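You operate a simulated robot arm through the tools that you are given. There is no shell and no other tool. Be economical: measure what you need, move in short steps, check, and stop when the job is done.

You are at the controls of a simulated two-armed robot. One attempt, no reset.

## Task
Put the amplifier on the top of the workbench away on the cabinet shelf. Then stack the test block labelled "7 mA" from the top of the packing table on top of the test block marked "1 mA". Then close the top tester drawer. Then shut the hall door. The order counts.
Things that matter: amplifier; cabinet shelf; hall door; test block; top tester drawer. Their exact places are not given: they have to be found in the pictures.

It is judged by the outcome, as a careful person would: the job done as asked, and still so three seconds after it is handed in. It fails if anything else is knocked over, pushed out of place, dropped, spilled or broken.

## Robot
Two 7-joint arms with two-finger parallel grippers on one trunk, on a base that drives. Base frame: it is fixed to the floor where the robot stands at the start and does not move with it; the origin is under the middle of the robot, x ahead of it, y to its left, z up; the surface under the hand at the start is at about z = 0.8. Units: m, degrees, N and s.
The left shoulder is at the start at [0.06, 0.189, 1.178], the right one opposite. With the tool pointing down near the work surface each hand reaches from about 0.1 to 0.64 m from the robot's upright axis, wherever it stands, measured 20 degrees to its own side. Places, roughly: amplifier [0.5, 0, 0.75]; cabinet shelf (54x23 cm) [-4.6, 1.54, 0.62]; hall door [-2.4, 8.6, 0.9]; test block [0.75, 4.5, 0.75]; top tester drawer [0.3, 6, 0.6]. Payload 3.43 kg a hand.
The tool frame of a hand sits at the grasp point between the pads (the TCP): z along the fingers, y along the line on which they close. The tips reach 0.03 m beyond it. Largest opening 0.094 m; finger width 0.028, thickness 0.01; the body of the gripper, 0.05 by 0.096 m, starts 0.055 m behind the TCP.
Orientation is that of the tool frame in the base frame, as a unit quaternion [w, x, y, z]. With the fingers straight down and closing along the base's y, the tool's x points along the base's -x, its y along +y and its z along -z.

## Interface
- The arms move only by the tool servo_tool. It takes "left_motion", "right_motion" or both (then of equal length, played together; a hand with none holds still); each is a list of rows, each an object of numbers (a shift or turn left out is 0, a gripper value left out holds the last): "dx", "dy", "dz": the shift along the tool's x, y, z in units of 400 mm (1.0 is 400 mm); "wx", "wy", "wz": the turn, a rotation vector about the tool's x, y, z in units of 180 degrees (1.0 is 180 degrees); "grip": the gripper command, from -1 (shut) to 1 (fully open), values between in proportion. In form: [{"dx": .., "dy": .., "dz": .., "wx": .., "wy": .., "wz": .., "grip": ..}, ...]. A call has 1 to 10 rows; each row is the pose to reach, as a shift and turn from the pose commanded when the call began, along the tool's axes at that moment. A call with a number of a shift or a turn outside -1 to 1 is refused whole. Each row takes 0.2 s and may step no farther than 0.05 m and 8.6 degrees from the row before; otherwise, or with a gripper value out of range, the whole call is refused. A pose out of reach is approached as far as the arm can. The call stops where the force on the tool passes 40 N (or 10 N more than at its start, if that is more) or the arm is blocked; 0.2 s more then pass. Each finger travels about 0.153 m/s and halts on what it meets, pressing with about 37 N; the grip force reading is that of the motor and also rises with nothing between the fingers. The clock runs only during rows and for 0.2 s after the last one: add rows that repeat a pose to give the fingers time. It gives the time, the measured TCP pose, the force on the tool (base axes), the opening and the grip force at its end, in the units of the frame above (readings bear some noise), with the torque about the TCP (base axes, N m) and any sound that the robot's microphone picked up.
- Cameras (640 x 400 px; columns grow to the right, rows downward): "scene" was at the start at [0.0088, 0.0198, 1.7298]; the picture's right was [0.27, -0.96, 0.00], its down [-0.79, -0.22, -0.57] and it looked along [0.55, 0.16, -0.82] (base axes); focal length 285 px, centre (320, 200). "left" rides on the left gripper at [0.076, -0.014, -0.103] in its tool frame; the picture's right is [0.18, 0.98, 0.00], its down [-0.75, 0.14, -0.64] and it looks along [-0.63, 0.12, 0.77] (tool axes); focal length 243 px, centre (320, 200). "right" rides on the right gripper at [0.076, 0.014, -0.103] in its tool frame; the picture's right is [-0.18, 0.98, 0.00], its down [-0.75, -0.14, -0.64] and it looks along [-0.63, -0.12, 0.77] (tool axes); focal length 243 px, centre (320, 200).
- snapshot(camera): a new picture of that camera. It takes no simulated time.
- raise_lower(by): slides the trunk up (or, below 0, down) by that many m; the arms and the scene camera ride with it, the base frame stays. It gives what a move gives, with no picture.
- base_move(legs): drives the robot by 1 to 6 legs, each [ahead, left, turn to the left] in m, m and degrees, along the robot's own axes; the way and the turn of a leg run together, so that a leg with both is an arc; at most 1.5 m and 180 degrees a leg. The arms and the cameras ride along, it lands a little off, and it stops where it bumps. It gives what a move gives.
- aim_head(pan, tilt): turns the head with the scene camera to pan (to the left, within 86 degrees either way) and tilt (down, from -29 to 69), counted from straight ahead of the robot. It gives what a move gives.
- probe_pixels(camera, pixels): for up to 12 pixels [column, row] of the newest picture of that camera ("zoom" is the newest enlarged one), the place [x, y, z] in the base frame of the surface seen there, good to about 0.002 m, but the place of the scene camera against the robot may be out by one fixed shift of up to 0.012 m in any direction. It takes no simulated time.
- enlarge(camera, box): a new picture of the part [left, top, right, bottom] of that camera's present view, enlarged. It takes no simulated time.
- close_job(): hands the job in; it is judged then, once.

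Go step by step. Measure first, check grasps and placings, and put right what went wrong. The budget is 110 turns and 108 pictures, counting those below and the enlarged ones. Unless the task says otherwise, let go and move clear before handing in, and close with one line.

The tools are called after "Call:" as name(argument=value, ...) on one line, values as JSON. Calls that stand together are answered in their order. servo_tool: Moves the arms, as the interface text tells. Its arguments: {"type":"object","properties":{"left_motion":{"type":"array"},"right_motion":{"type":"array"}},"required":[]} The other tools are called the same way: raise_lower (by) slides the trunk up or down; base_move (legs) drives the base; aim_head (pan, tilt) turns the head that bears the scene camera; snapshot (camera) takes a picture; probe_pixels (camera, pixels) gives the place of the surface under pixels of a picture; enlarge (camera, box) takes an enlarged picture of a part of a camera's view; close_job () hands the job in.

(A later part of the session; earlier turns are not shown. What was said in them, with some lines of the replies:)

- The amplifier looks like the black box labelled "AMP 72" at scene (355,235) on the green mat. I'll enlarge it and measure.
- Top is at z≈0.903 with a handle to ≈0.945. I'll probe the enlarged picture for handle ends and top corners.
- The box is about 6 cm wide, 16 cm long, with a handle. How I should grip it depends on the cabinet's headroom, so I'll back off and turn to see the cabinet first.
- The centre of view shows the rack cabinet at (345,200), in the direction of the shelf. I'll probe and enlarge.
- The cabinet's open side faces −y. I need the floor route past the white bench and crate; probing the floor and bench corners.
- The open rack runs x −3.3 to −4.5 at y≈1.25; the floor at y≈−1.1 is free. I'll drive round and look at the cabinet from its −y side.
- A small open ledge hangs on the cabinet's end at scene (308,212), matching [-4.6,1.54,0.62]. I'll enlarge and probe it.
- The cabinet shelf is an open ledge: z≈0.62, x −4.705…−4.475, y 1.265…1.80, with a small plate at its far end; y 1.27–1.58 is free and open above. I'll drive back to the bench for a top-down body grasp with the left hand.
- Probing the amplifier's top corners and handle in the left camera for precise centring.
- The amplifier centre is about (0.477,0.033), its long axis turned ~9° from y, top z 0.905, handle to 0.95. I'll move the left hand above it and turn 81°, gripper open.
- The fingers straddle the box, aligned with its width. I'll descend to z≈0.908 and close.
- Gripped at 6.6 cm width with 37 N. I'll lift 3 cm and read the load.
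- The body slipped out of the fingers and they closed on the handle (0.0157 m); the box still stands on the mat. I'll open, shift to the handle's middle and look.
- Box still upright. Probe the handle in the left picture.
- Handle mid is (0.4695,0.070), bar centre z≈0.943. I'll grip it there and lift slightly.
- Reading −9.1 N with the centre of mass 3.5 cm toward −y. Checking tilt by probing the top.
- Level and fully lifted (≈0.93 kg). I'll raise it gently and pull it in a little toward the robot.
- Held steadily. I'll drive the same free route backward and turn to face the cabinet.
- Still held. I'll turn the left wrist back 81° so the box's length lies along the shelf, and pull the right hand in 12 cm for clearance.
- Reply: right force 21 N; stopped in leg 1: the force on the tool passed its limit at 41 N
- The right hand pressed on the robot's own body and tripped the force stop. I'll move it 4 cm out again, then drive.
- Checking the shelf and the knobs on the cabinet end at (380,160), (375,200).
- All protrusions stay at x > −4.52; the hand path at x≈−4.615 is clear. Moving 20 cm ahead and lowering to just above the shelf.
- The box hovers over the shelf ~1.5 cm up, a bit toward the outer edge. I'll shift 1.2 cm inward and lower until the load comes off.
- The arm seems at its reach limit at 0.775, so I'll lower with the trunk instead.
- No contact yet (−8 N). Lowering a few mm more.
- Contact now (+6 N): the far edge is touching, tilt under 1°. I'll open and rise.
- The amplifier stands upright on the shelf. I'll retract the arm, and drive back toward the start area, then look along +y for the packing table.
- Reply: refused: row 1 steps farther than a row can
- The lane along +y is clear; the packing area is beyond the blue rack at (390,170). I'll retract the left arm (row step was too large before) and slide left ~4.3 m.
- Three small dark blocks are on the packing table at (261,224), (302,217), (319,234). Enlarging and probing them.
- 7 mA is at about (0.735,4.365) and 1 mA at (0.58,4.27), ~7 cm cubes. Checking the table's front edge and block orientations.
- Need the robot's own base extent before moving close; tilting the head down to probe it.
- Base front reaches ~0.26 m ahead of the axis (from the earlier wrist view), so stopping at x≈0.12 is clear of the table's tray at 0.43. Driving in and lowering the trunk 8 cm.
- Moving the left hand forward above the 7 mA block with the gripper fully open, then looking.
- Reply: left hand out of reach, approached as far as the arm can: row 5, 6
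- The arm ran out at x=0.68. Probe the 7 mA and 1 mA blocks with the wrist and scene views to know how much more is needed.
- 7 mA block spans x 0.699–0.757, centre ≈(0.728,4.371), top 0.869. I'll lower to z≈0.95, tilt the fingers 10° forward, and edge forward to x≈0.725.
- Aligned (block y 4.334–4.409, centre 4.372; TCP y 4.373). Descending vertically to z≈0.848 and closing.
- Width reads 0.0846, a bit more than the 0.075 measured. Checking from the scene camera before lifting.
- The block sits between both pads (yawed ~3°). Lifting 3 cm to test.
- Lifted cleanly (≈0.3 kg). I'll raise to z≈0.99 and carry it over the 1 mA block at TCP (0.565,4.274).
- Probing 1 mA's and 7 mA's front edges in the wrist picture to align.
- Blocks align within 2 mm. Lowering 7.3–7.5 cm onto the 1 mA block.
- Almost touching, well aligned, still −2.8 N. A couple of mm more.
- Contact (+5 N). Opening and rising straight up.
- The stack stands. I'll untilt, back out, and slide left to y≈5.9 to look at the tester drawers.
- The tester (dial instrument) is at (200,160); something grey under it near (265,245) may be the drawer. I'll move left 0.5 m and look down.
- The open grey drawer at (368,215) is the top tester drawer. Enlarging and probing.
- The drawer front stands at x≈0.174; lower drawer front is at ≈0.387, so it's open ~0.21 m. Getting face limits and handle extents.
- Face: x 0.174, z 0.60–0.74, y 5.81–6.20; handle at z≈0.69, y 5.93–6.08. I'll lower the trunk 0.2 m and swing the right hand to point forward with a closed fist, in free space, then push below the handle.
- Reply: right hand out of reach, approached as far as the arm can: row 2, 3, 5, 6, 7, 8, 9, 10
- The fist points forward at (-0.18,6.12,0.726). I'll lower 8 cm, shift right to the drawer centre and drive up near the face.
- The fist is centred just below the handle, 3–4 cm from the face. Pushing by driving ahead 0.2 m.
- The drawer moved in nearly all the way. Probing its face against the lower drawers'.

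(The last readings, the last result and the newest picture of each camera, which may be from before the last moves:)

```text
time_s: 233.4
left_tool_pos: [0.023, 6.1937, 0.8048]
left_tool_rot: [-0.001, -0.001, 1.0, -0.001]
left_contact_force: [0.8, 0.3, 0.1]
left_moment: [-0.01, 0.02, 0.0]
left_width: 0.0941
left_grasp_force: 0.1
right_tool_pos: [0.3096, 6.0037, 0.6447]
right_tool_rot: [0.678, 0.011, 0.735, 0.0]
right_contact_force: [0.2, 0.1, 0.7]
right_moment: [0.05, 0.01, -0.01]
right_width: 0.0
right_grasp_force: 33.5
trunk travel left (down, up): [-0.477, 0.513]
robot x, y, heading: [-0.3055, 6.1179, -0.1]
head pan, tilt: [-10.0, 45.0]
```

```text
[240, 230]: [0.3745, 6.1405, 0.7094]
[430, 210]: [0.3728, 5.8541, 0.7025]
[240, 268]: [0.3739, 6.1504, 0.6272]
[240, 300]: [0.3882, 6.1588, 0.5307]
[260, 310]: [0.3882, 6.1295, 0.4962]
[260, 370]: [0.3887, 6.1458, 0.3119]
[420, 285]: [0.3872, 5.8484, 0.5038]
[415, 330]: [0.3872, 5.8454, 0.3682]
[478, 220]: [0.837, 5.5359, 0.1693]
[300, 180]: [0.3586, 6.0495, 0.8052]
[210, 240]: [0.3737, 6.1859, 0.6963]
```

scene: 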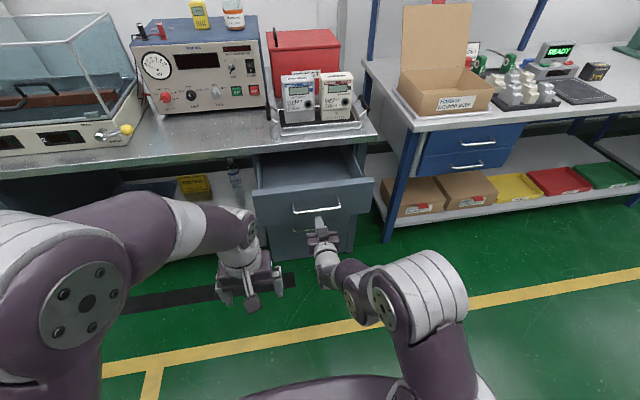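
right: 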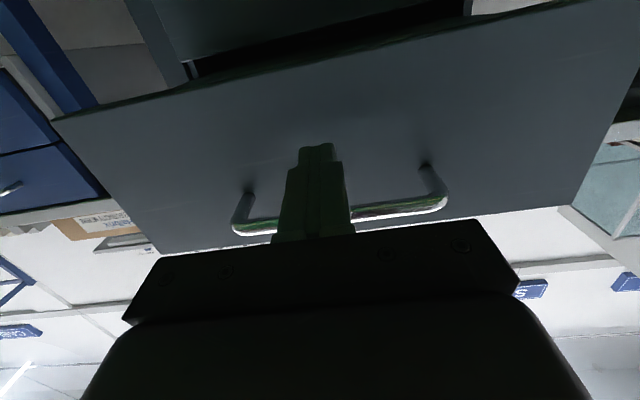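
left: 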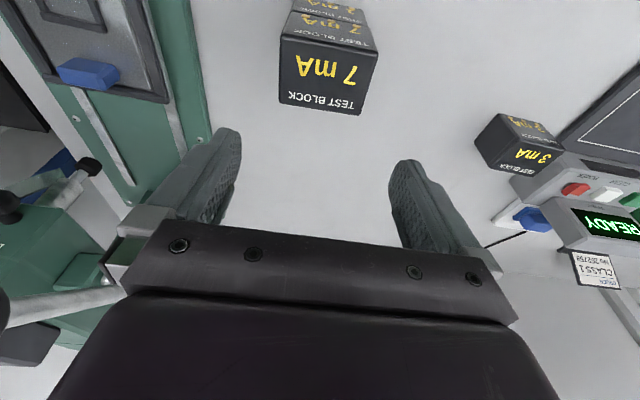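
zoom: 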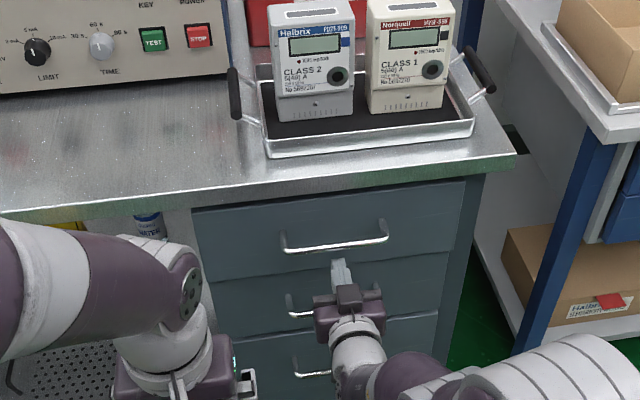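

1.4 cm remains (0.374 vs 0.388). Pushing 5 cm further.

Call:
base_move(legs=[[0.05, 0, 0]])

Call:
enlarge(camera="scene", box=[200, 100, 420, 280])

Call:
probe_pixels(camera="zoom", pixels=[[240, 230], [430, 210], [240, 268], [240, 300], [260, 310], [420, 285], [210, 240], [260, 340]])

```text
time_s: 234.5
left_tool_pos: [0.0716, 6.1933, 0.805]
left_tool_rot: [-0.001, -0.002, 1.0, 0.0]
left_contact_force: [-0.3, -0.4, 0.2]
left_moment: [0.03, 0.03, 0.01]
left_width: 0.0942
left_grasp_force: 0.1
right_tool_pos: [0.3557, 6.0057, 0.647]
right_tool_rot: [0.68, 0.011, 0.733, -0.001]
right_contact_force: [0.5, 0.3, 0.4]
right_moment: [0.02, 0.03, -0.04]
right_width: 0.0
right_grasp_force: 33.4
trunk travel left (down, up): [-0.477, 0.513]
robot x, y, heading: [-0.253, 6.1214, 0.0]
head pan, tilt: [-10.0, 45.0]
stopped in leg 1: the force on the tool passed its limit at 80 N (the readings are from after the stop); the commanded pose is now the measured one
```

```text
2.22 times, centred on (310, 190) of scene
```

zoom: 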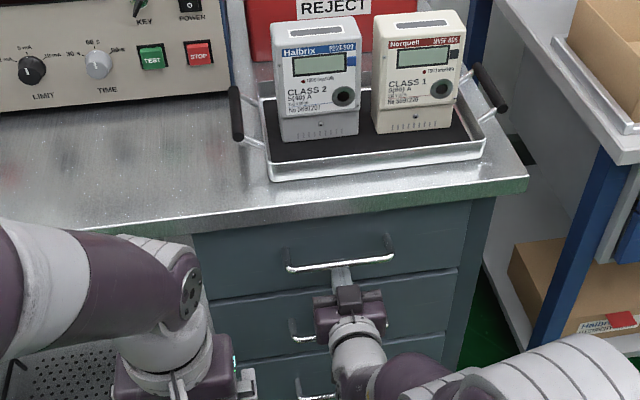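

```text
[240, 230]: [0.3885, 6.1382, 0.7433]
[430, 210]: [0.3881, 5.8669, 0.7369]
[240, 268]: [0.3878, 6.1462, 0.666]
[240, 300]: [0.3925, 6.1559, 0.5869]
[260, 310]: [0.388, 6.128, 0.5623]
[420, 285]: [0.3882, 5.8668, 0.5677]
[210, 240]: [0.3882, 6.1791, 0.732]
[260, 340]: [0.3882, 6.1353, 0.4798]
```

Drawer is flush at 0.388 with the lower ones. Backing away and looking toward the hall door.

Call:
base_move(legs=[[-0.55, 0, 0], [0, 0, 90]])

Call:
aim_head(pan=15, tilt=15)

Call:
snapshot(camera="scene")

Call:
aim_head(pan=-75, tilt=35)

Call:
snapshot(camera="scene")

```text
time_s: 241.5
left_tool_pos: [-0.8777, 6.4521, 0.805]
left_tool_rot: [-0.001, -0.704, 0.71, -0.001]
left_contact_force: [-0.3, 0.0, -0.3]
left_moment: [0.01, -0.02, -0.01]
left_width: 0.0939
left_grasp_force: 0.1
right_tool_pos: [-0.6853, 6.7353, 0.6457]
right_tool_rot: [0.485, -0.507, 0.53, 0.477]
right_contact_force: [-0.4, -0.6, 0.1]
right_moment: [0.01, -0.02, 0.0]
right_width: 0.0001
right_grasp_force: 33.4
trunk travel left (down, up): [-0.477, 0.513]
robot x, y, heading: [-0.8077, 6.1219, 89.2]
head pan, tilt: [-10.0, 45.0]
```

```text
time_s: 242.4
left_tool_pos: [-0.8775, 6.4522, 0.8057]
left_tool_rot: [-0.001, -0.704, 0.71, -0.001]
left_contact_force: [0.1, -0.1, 0.0]
left_moment: [0.0, 0.02, -0.02]
left_width: 0.0939
left_grasp_force: 0.1
right_tool_pos: [-0.6849, 6.7339, 0.6469]
right_tool_rot: [0.484, -0.508, 0.53, 0.477]
right_contact_force: [-0.1, -0.1, 0.6]
right_moment: [0.0, 0.02, -0.03]
right_width: 0.0001
right_grasp_force: 33.2
trunk travel left (down, up): [-0.477, 0.513]
robot x, y, heading: [-0.8078, 6.1219, 88.9]
head pan, tilt: [15.0, 15.0]
```

```text
53 pictures are left
```

scene: 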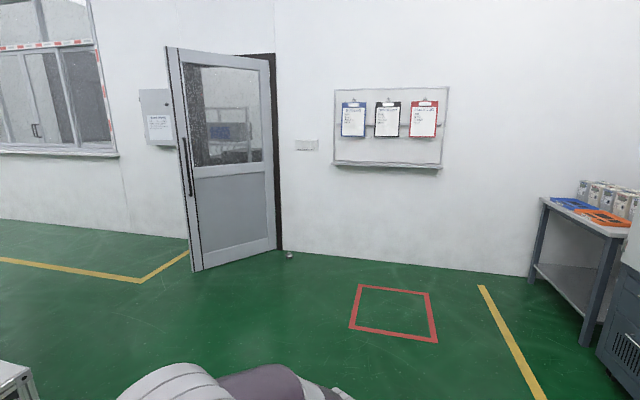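

```text
time_s: 244.1
left_tool_pos: [-0.8784, 6.4516, 0.8049]
left_tool_rot: [-0.001, -0.704, 0.71, 0.0]
left_contact_force: [-0.4, -0.3, 0.3]
left_moment: [-0.02, 0.03, 0.0]
left_width: 0.0939
left_grasp_force: 0.1
right_tool_pos: [-0.6844, 6.7352, 0.646]
right_tool_rot: [0.484, -0.508, 0.529, 0.477]
right_contact_force: [-0.3, -0.3, -0.3]
right_moment: [0.0, -0.01, 0.01]
right_width: 0.0004
right_grasp_force: 33.0
trunk travel left (down, up): [-0.477, 0.513]
robot x, y, heading: [-0.8104, 6.1206, 89.3]
head pan, tilt: [-75.0, 35.0]
```

```text
52 pictures are left
```

scene: 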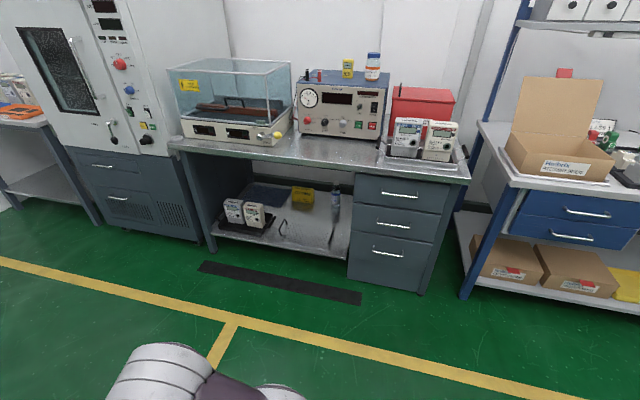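

Drawer stays shut. The door is ajar, hinged on its right at (275,160) with the free edge at (190,265) swung into the room. I'll aim and probe it.

Call:
aim_head(pan=25, tilt=15)

Call:
snapshot(camera="scene")

Call:
enlarge(camera="scene", box=[200, 20, 400, 300])

```text
time_s: 245.8
left_tool_pos: [-0.8783, 6.451, 0.8049]
left_tool_rot: [-0.001, -0.704, 0.71, 0.0]
left_contact_force: [-1.0, 0.4, 0.5]
left_moment: [0.03, 0.0, -0.02]
left_width: 0.0941
left_grasp_force: 0.0
right_tool_pos: [-0.685, 6.7355, 0.6455]
right_tool_rot: [0.485, -0.507, 0.53, 0.477]
right_contact_force: [-0.8, -0.1, -0.1]
right_moment: [0.01, -0.02, 0.04]
right_width: 0.0
right_grasp_force: 33.1
trunk travel left (down, up): [-0.477, 0.513]
robot x, y, heading: [-0.8108, 6.1223, 89.2]
head pan, tilt: [25.0, 15.0]
```

```text
51 pictures are left
```

scene: 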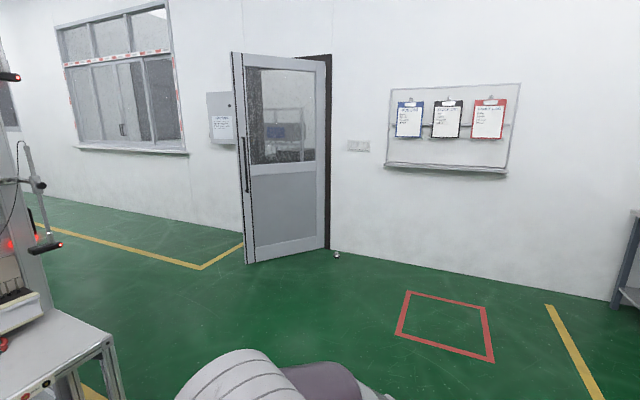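

```text
1.43 times, centred on (300, 160) of scene
```

zoom: 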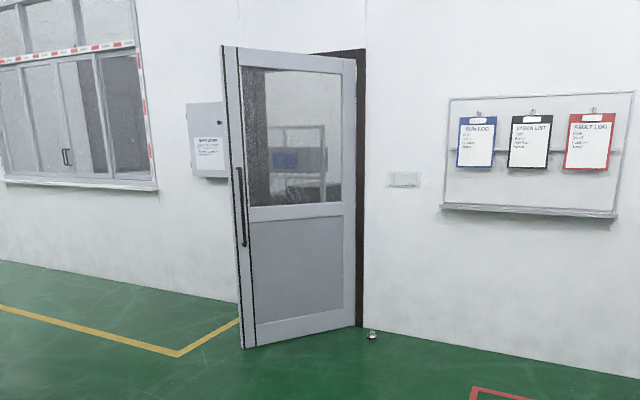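

Call:
probe_pixels(camera="scene", pixels=[[250, 258], [322, 246], [256, 200], [320, 180], [290, 205], [242, 165], [247, 190], [239, 210], [329, 200], [337, 255], [200, 210], [355, 200]])

Call:
probe_pixels(camera="zoom", pixels=[[228, 60], [240, 170], [245, 240], [237, 340], [252, 345], [355, 320], [362, 320], [350, 70], [372, 335], [214, 170]])

```text
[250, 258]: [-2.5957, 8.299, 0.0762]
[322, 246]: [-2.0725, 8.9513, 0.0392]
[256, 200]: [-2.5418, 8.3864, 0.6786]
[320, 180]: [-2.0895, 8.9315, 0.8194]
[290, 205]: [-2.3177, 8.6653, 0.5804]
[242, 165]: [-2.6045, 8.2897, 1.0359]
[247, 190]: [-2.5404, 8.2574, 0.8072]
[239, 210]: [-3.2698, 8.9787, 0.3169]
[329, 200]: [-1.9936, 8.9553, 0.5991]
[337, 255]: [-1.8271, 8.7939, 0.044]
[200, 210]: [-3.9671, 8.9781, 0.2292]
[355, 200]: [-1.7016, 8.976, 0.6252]
```

```text
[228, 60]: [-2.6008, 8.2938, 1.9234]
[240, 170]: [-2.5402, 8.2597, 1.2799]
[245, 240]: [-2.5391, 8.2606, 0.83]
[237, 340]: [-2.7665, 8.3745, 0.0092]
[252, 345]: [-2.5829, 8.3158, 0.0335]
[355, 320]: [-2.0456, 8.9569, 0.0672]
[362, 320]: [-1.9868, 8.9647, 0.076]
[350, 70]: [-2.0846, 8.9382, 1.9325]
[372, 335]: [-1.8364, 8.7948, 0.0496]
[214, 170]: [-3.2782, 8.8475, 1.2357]
```

Hinge ≈(-2.03,8.96), free edge ≈(-2.60,8.29): open about 50°, pull handle near r=0.87. I'll push the lower panel at r≈0.72 with the right fist. First checking floor obstacles on the way.

Call:
probe_pixels(camera="scene", pixels=[[105, 345], [60, 320], [115, 395], [40, 185], [40, 245], [200, 265], [150, 320], [440, 330], [25, 80], [130, 360]])

```text
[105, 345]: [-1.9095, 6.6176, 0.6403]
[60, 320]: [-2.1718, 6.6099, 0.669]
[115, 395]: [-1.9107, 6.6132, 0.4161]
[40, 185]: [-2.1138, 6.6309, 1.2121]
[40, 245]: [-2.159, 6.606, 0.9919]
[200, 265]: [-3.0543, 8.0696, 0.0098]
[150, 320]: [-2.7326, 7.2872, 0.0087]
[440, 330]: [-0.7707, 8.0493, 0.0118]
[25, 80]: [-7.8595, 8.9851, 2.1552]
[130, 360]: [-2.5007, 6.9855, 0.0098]
```

The rack ends at y≈6.63, so the way is free. Driving to the pre-push spot at (-2.25,7.68) facing 112°.

Call:
base_move(legs=[[1.4, 0.1, 0], [0, 0, 22.8], [0.648, 1.187, 0]])

Call:
aim_head(pan=0, tilt=35)

Call:
snapshot(camera="scene")

```text
time_s: 260.3
left_tool_pos: [-2.4135, 7.9649, 0.8048]
left_tool_rot: [0.001, 0.828, -0.561, 0.001]
left_contact_force: [-0.4, -0.5, 0.0]
left_moment: [0.02, -0.01, -0.01]
left_width: 0.0938
left_grasp_force: 0.0
right_tool_pos: [-2.3422, 8.3005, 0.6462]
right_tool_rot: [-0.383, 0.6, -0.422, -0.561]
right_contact_force: [-0.1, -0.4, 0.5]
right_moment: [0.01, -0.02, -0.03]
right_width: 0.0003
right_grasp_force: 32.6
trunk travel left (down, up): [-0.477, 0.513]
robot x, y, heading: [-2.2244, 7.6813, 111.7]
head pan, tilt: [25.0, 15.0]
```

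```text
time_s: 261.2
left_tool_pos: [-2.4126, 7.9645, 0.8061]
left_tool_rot: [0.001, 0.828, -0.561, 0.0]
left_contact_force: [0.0, -0.4, 0.1]
left_moment: [-0.02, 0.0, 0.03]
left_width: 0.0941
left_grasp_force: 0.0
right_tool_pos: [-2.341, 8.2994, 0.6475]
right_tool_rot: [-0.384, 0.599, -0.423, -0.561]
right_contact_force: [-0.1, -0.4, -0.9]
right_moment: [-0.01, 0.01, 0.01]
right_width: 0.0
right_grasp_force: 33.1
trunk travel left (down, up): [-0.477, 0.513]
robot x, y, heading: [-2.2276, 7.6868, 111.8]
head pan, tilt: [0.0, 35.0]
```

```text
49 pictures are left
```

scene: 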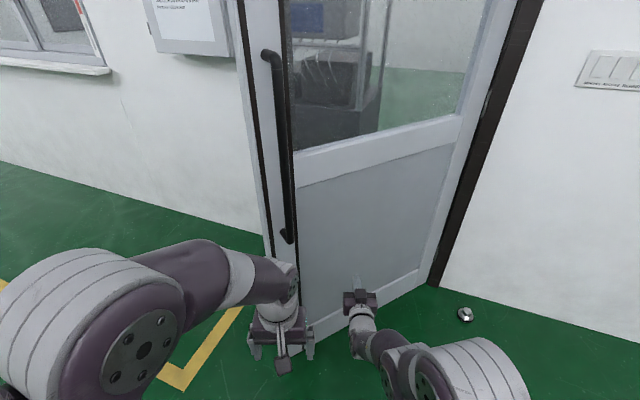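

Fist is ~15 cm from the panel, clear of the handle. Pushing along the door's arc in two legs, then check.

Call:
base_move(legs=[[0.284, 0.161, 0], [0.187, 0.025, 0]])

Call:
snapshot(camera="scene")

```text
time_s: 262.8
left_tool_pos: [-2.5598, 8.0819, 0.8038]
left_tool_rot: [0.0, 0.828, -0.561, 0.001]
left_contact_force: [-0.1, 0.0, 0.4]
left_moment: [-0.01, -0.03, 0.01]
left_width: 0.094
left_grasp_force: 0.0
right_tool_pos: [-2.4861, 8.4147, 0.6438]
right_tool_rot: [-0.384, 0.6, -0.422, -0.56]
right_contact_force: [-0.1, 0.7, -0.3]
right_moment: [0.01, 0.0, -0.02]
right_width: 0.0003
right_grasp_force: 33.3
trunk travel left (down, up): [-0.477, 0.513]
robot x, y, heading: [-2.3686, 7.8058, 111.6]
head pan, tilt: [0.0, 35.0]
stopped in leg 1: the force on the tool passed its limit at 102 N (the readings are from after the stop); the commanded pose is now the measured one
```

```text
48 pictures are left
```

scene: 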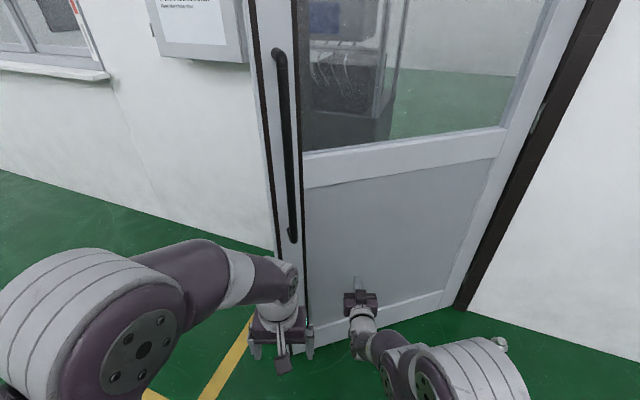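

The stop came from the impact (102 N). Probing where the door is now.

Call:
probe_pixels(camera="scene", pixels=[[310, 300], [440, 290], [320, 220], [440, 240], [358, 282], [290, 200]])

Call:
enlarge(camera="scene", box=[240, 200, 440, 370])

```text
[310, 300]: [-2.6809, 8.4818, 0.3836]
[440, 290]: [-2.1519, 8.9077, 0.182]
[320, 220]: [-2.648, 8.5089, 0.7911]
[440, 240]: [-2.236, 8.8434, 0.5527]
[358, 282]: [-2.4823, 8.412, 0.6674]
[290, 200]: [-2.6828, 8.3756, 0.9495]
```

```text
2.35 times, centred on (340, 285) of scene
```

zoom: 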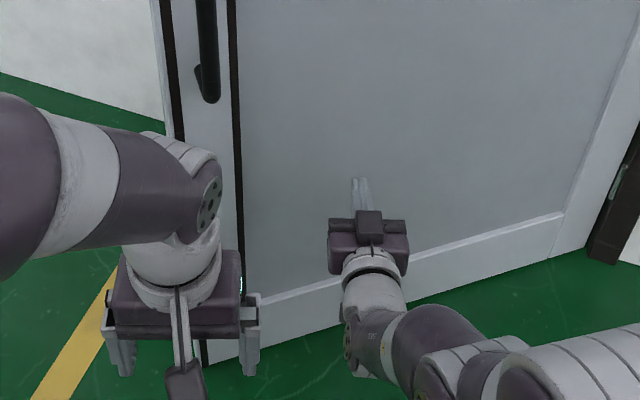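

The nudge moved the door to about 39° and it coasted ahead of the fist. I'll continue with short gentle legs.

Call:
base_move(legs=[[0.11, 0.06, 0], [0.04, 0.015, 0], [0.04, 0.01, 0], [0.04, 0.008, 0], [0.04, 0.008, 0], [0.04, 0.008, 0]])

Call:
snapshot(camera="scene")

Call:
probe_pixels(camera="scene", pixels=[[320, 300], [440, 290], [330, 220], [440, 240], [358, 282]])

```text
time_s: 266.5
left_tool_pos: [-2.7733, 8.3306, 0.8046]
left_tool_rot: [0.001, 0.828, -0.561, 0.001]
left_contact_force: [-0.8, 0.0, 0.7]
left_moment: [-0.03, -0.04, 0.01]
left_width: 0.0941
left_grasp_force: 0.0
right_tool_pos: [-2.6993, 8.6627, 0.6435]
right_tool_rot: [-0.385, 0.599, -0.423, -0.56]
right_contact_force: [-0.3, 0.0, -0.2]
right_moment: [0.03, -0.02, 0.01]
right_width: 0.0
right_grasp_force: 32.8
trunk travel left (down, up): [-0.477, 0.513]
robot x, y, heading: [-2.5858, 8.0509, 111.7]
head pan, tilt: [0.0, 35.0]
```

```text
46 pictures are left
```

scene: 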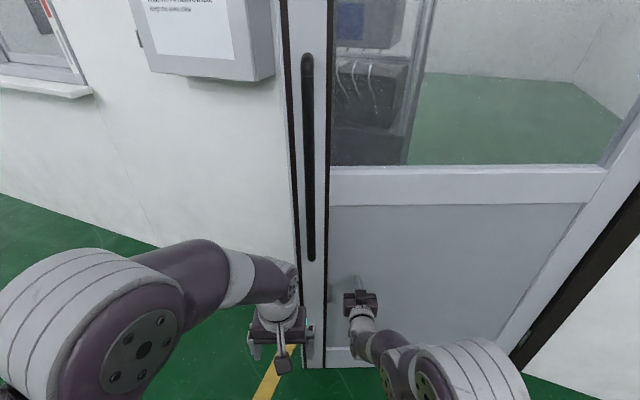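

```text
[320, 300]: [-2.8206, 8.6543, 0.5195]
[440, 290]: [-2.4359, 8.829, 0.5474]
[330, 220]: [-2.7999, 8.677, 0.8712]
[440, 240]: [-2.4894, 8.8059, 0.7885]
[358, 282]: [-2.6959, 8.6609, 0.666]
```

Door now ~24° with fist nearly touching at (358,282). Continuing with gentle legs.

Call:
base_move(legs=[[0.045, -0.005, 0], [0.045, -0.006, 0], [0.045, -0.008, 0], [0.045, -0.009, 0], [0.045, -0.01, 0], [0.04, -0.01, 0]])

Call:
snapshot(camera="scene")

Call:
probe_pixels(camera="scene", pixels=[[340, 250], [440, 290], [350, 200], [480, 240], [358, 282], [250, 200], [560, 250]])

```text
time_s: 269.9
left_tool_pos: [-2.8236, 8.5814, 0.8056]
left_tool_rot: [0.001, 0.828, -0.561, 0.001]
left_contact_force: [-0.1, 0.0, 0.8]
left_moment: [-0.02, 0.0, -0.02]
left_width: 0.094
left_grasp_force: 0.2
right_tool_pos: [-2.7501, 8.9138, 0.6448]
right_tool_rot: [-0.388, 0.597, -0.421, -0.563]
right_contact_force: [0.1, -0.1, 0.3]
right_moment: [0.01, -0.01, 0.02]
right_width: 0.0
right_grasp_force: 33.1
trunk travel left (down, up): [-0.477, 0.513]
robot x, y, heading: [-2.6341, 8.3046, 111.2]
head pan, tilt: [0.0, 35.0]
stopped in leg 6: the force on the tool passed its limit at 84 N (the readings are from after the stop); the commanded pose is now the measured one
```

```text
45 pictures are left
```

scene: 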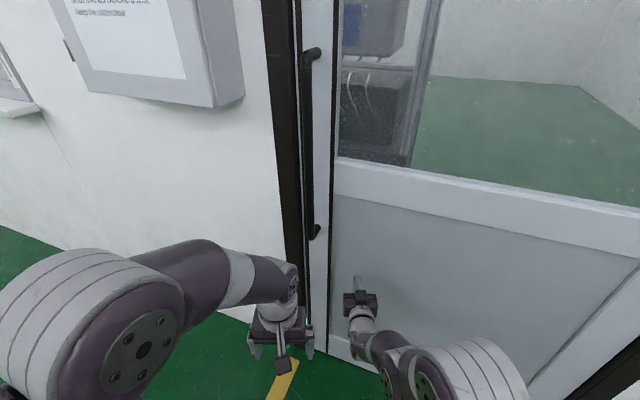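

```text
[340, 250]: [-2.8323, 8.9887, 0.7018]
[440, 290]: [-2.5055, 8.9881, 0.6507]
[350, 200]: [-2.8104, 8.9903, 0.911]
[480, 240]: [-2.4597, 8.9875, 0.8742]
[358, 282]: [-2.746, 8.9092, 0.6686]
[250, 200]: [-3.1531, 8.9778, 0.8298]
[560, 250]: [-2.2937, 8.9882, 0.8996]
```

The door face reads y≈8.988 all along its width — shut. I'll back away and verify it stays.

Call:
base_move(legs=[[-0.5, 0.0, 0], [-0.4, 0, -21]])

Call:
aim_head(pan=10, tilt=15)

Call:
snapshot(camera="scene")

Call:
enlarge(camera="scene", box=[220, 20, 460, 320])

```text
time_s: 274.9
left_tool_pos: [-2.4517, 7.7739, 0.8047]
left_tool_rot: [0.0, 0.713, -0.702, 0.0]
left_contact_force: [0.3, -0.8, -0.5]
left_moment: [0.02, 0.01, 0.04]
left_width: 0.0939
left_grasp_force: 0.2
right_tool_pos: [-2.2642, 8.0585, 0.6451]
right_tool_rot: [0.484, -0.51, 0.522, 0.483]
right_contact_force: [-0.6, 0.4, 0.2]
right_moment: [-0.03, 0.02, 0.03]
right_width: 0.0004
right_grasp_force: 33.0
trunk travel left (down, up): [-0.477, 0.513]
robot x, y, heading: [-2.3764, 7.4471, 90.4]
head pan, tilt: [0.0, 35.0]
```

```text
time_s: 275.8
left_tool_pos: [-2.4514, 7.7747, 0.8054]
left_tool_rot: [0.001, 0.712, -0.702, 0.001]
left_contact_force: [0.1, -0.1, 0.1]
left_moment: [0.0, -0.02, -0.03]
left_width: 0.0944
left_grasp_force: 0.0
right_tool_pos: [-2.2649, 8.0578, 0.6438]
right_tool_rot: [0.484, -0.51, 0.522, 0.483]
right_contact_force: [-0.4, -0.8, 0.8]
right_moment: [0.04, 0.02, -0.02]
right_width: 0.0
right_grasp_force: 32.6
trunk travel left (down, up): [-0.477, 0.513]
robot x, y, heading: [-2.3744, 7.4511, 90.8]
head pan, tilt: [10.0, 15.0]
```

```text
44 pictures are left
```

scene: 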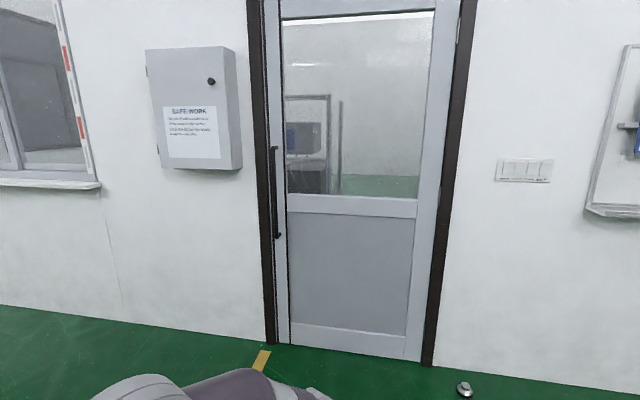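

```text
1.33 times, centred on (340, 170) of scene
```

zoom: 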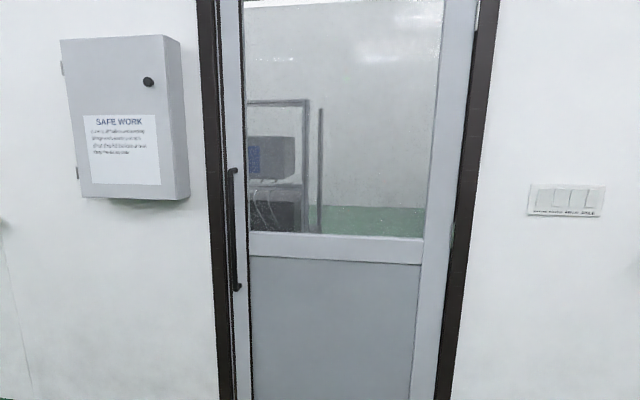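

Call:
probe_pixels(camera="scene", pixels=[[281, 280], [425, 280], [281, 330], [415, 345], [350, 208], [269, 300], [430, 330], [240, 280], [460, 280]])

```text
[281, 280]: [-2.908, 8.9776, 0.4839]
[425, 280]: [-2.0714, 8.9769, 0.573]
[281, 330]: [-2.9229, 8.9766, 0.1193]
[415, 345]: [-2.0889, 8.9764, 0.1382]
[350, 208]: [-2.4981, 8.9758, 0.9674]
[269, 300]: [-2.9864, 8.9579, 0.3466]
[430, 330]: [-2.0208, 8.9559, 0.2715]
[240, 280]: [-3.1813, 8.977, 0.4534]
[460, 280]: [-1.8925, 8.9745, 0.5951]
```

The door is flush with its frame at both edges, so I'm handing in.

Call:
close_job()

```text
The job is handed in.
```

The amplifier is on the cabinet shelf, the 7 mA block is stacked on the 1 mA block, the top tester drawer is closed and the hall door is shut, done in the order asked.
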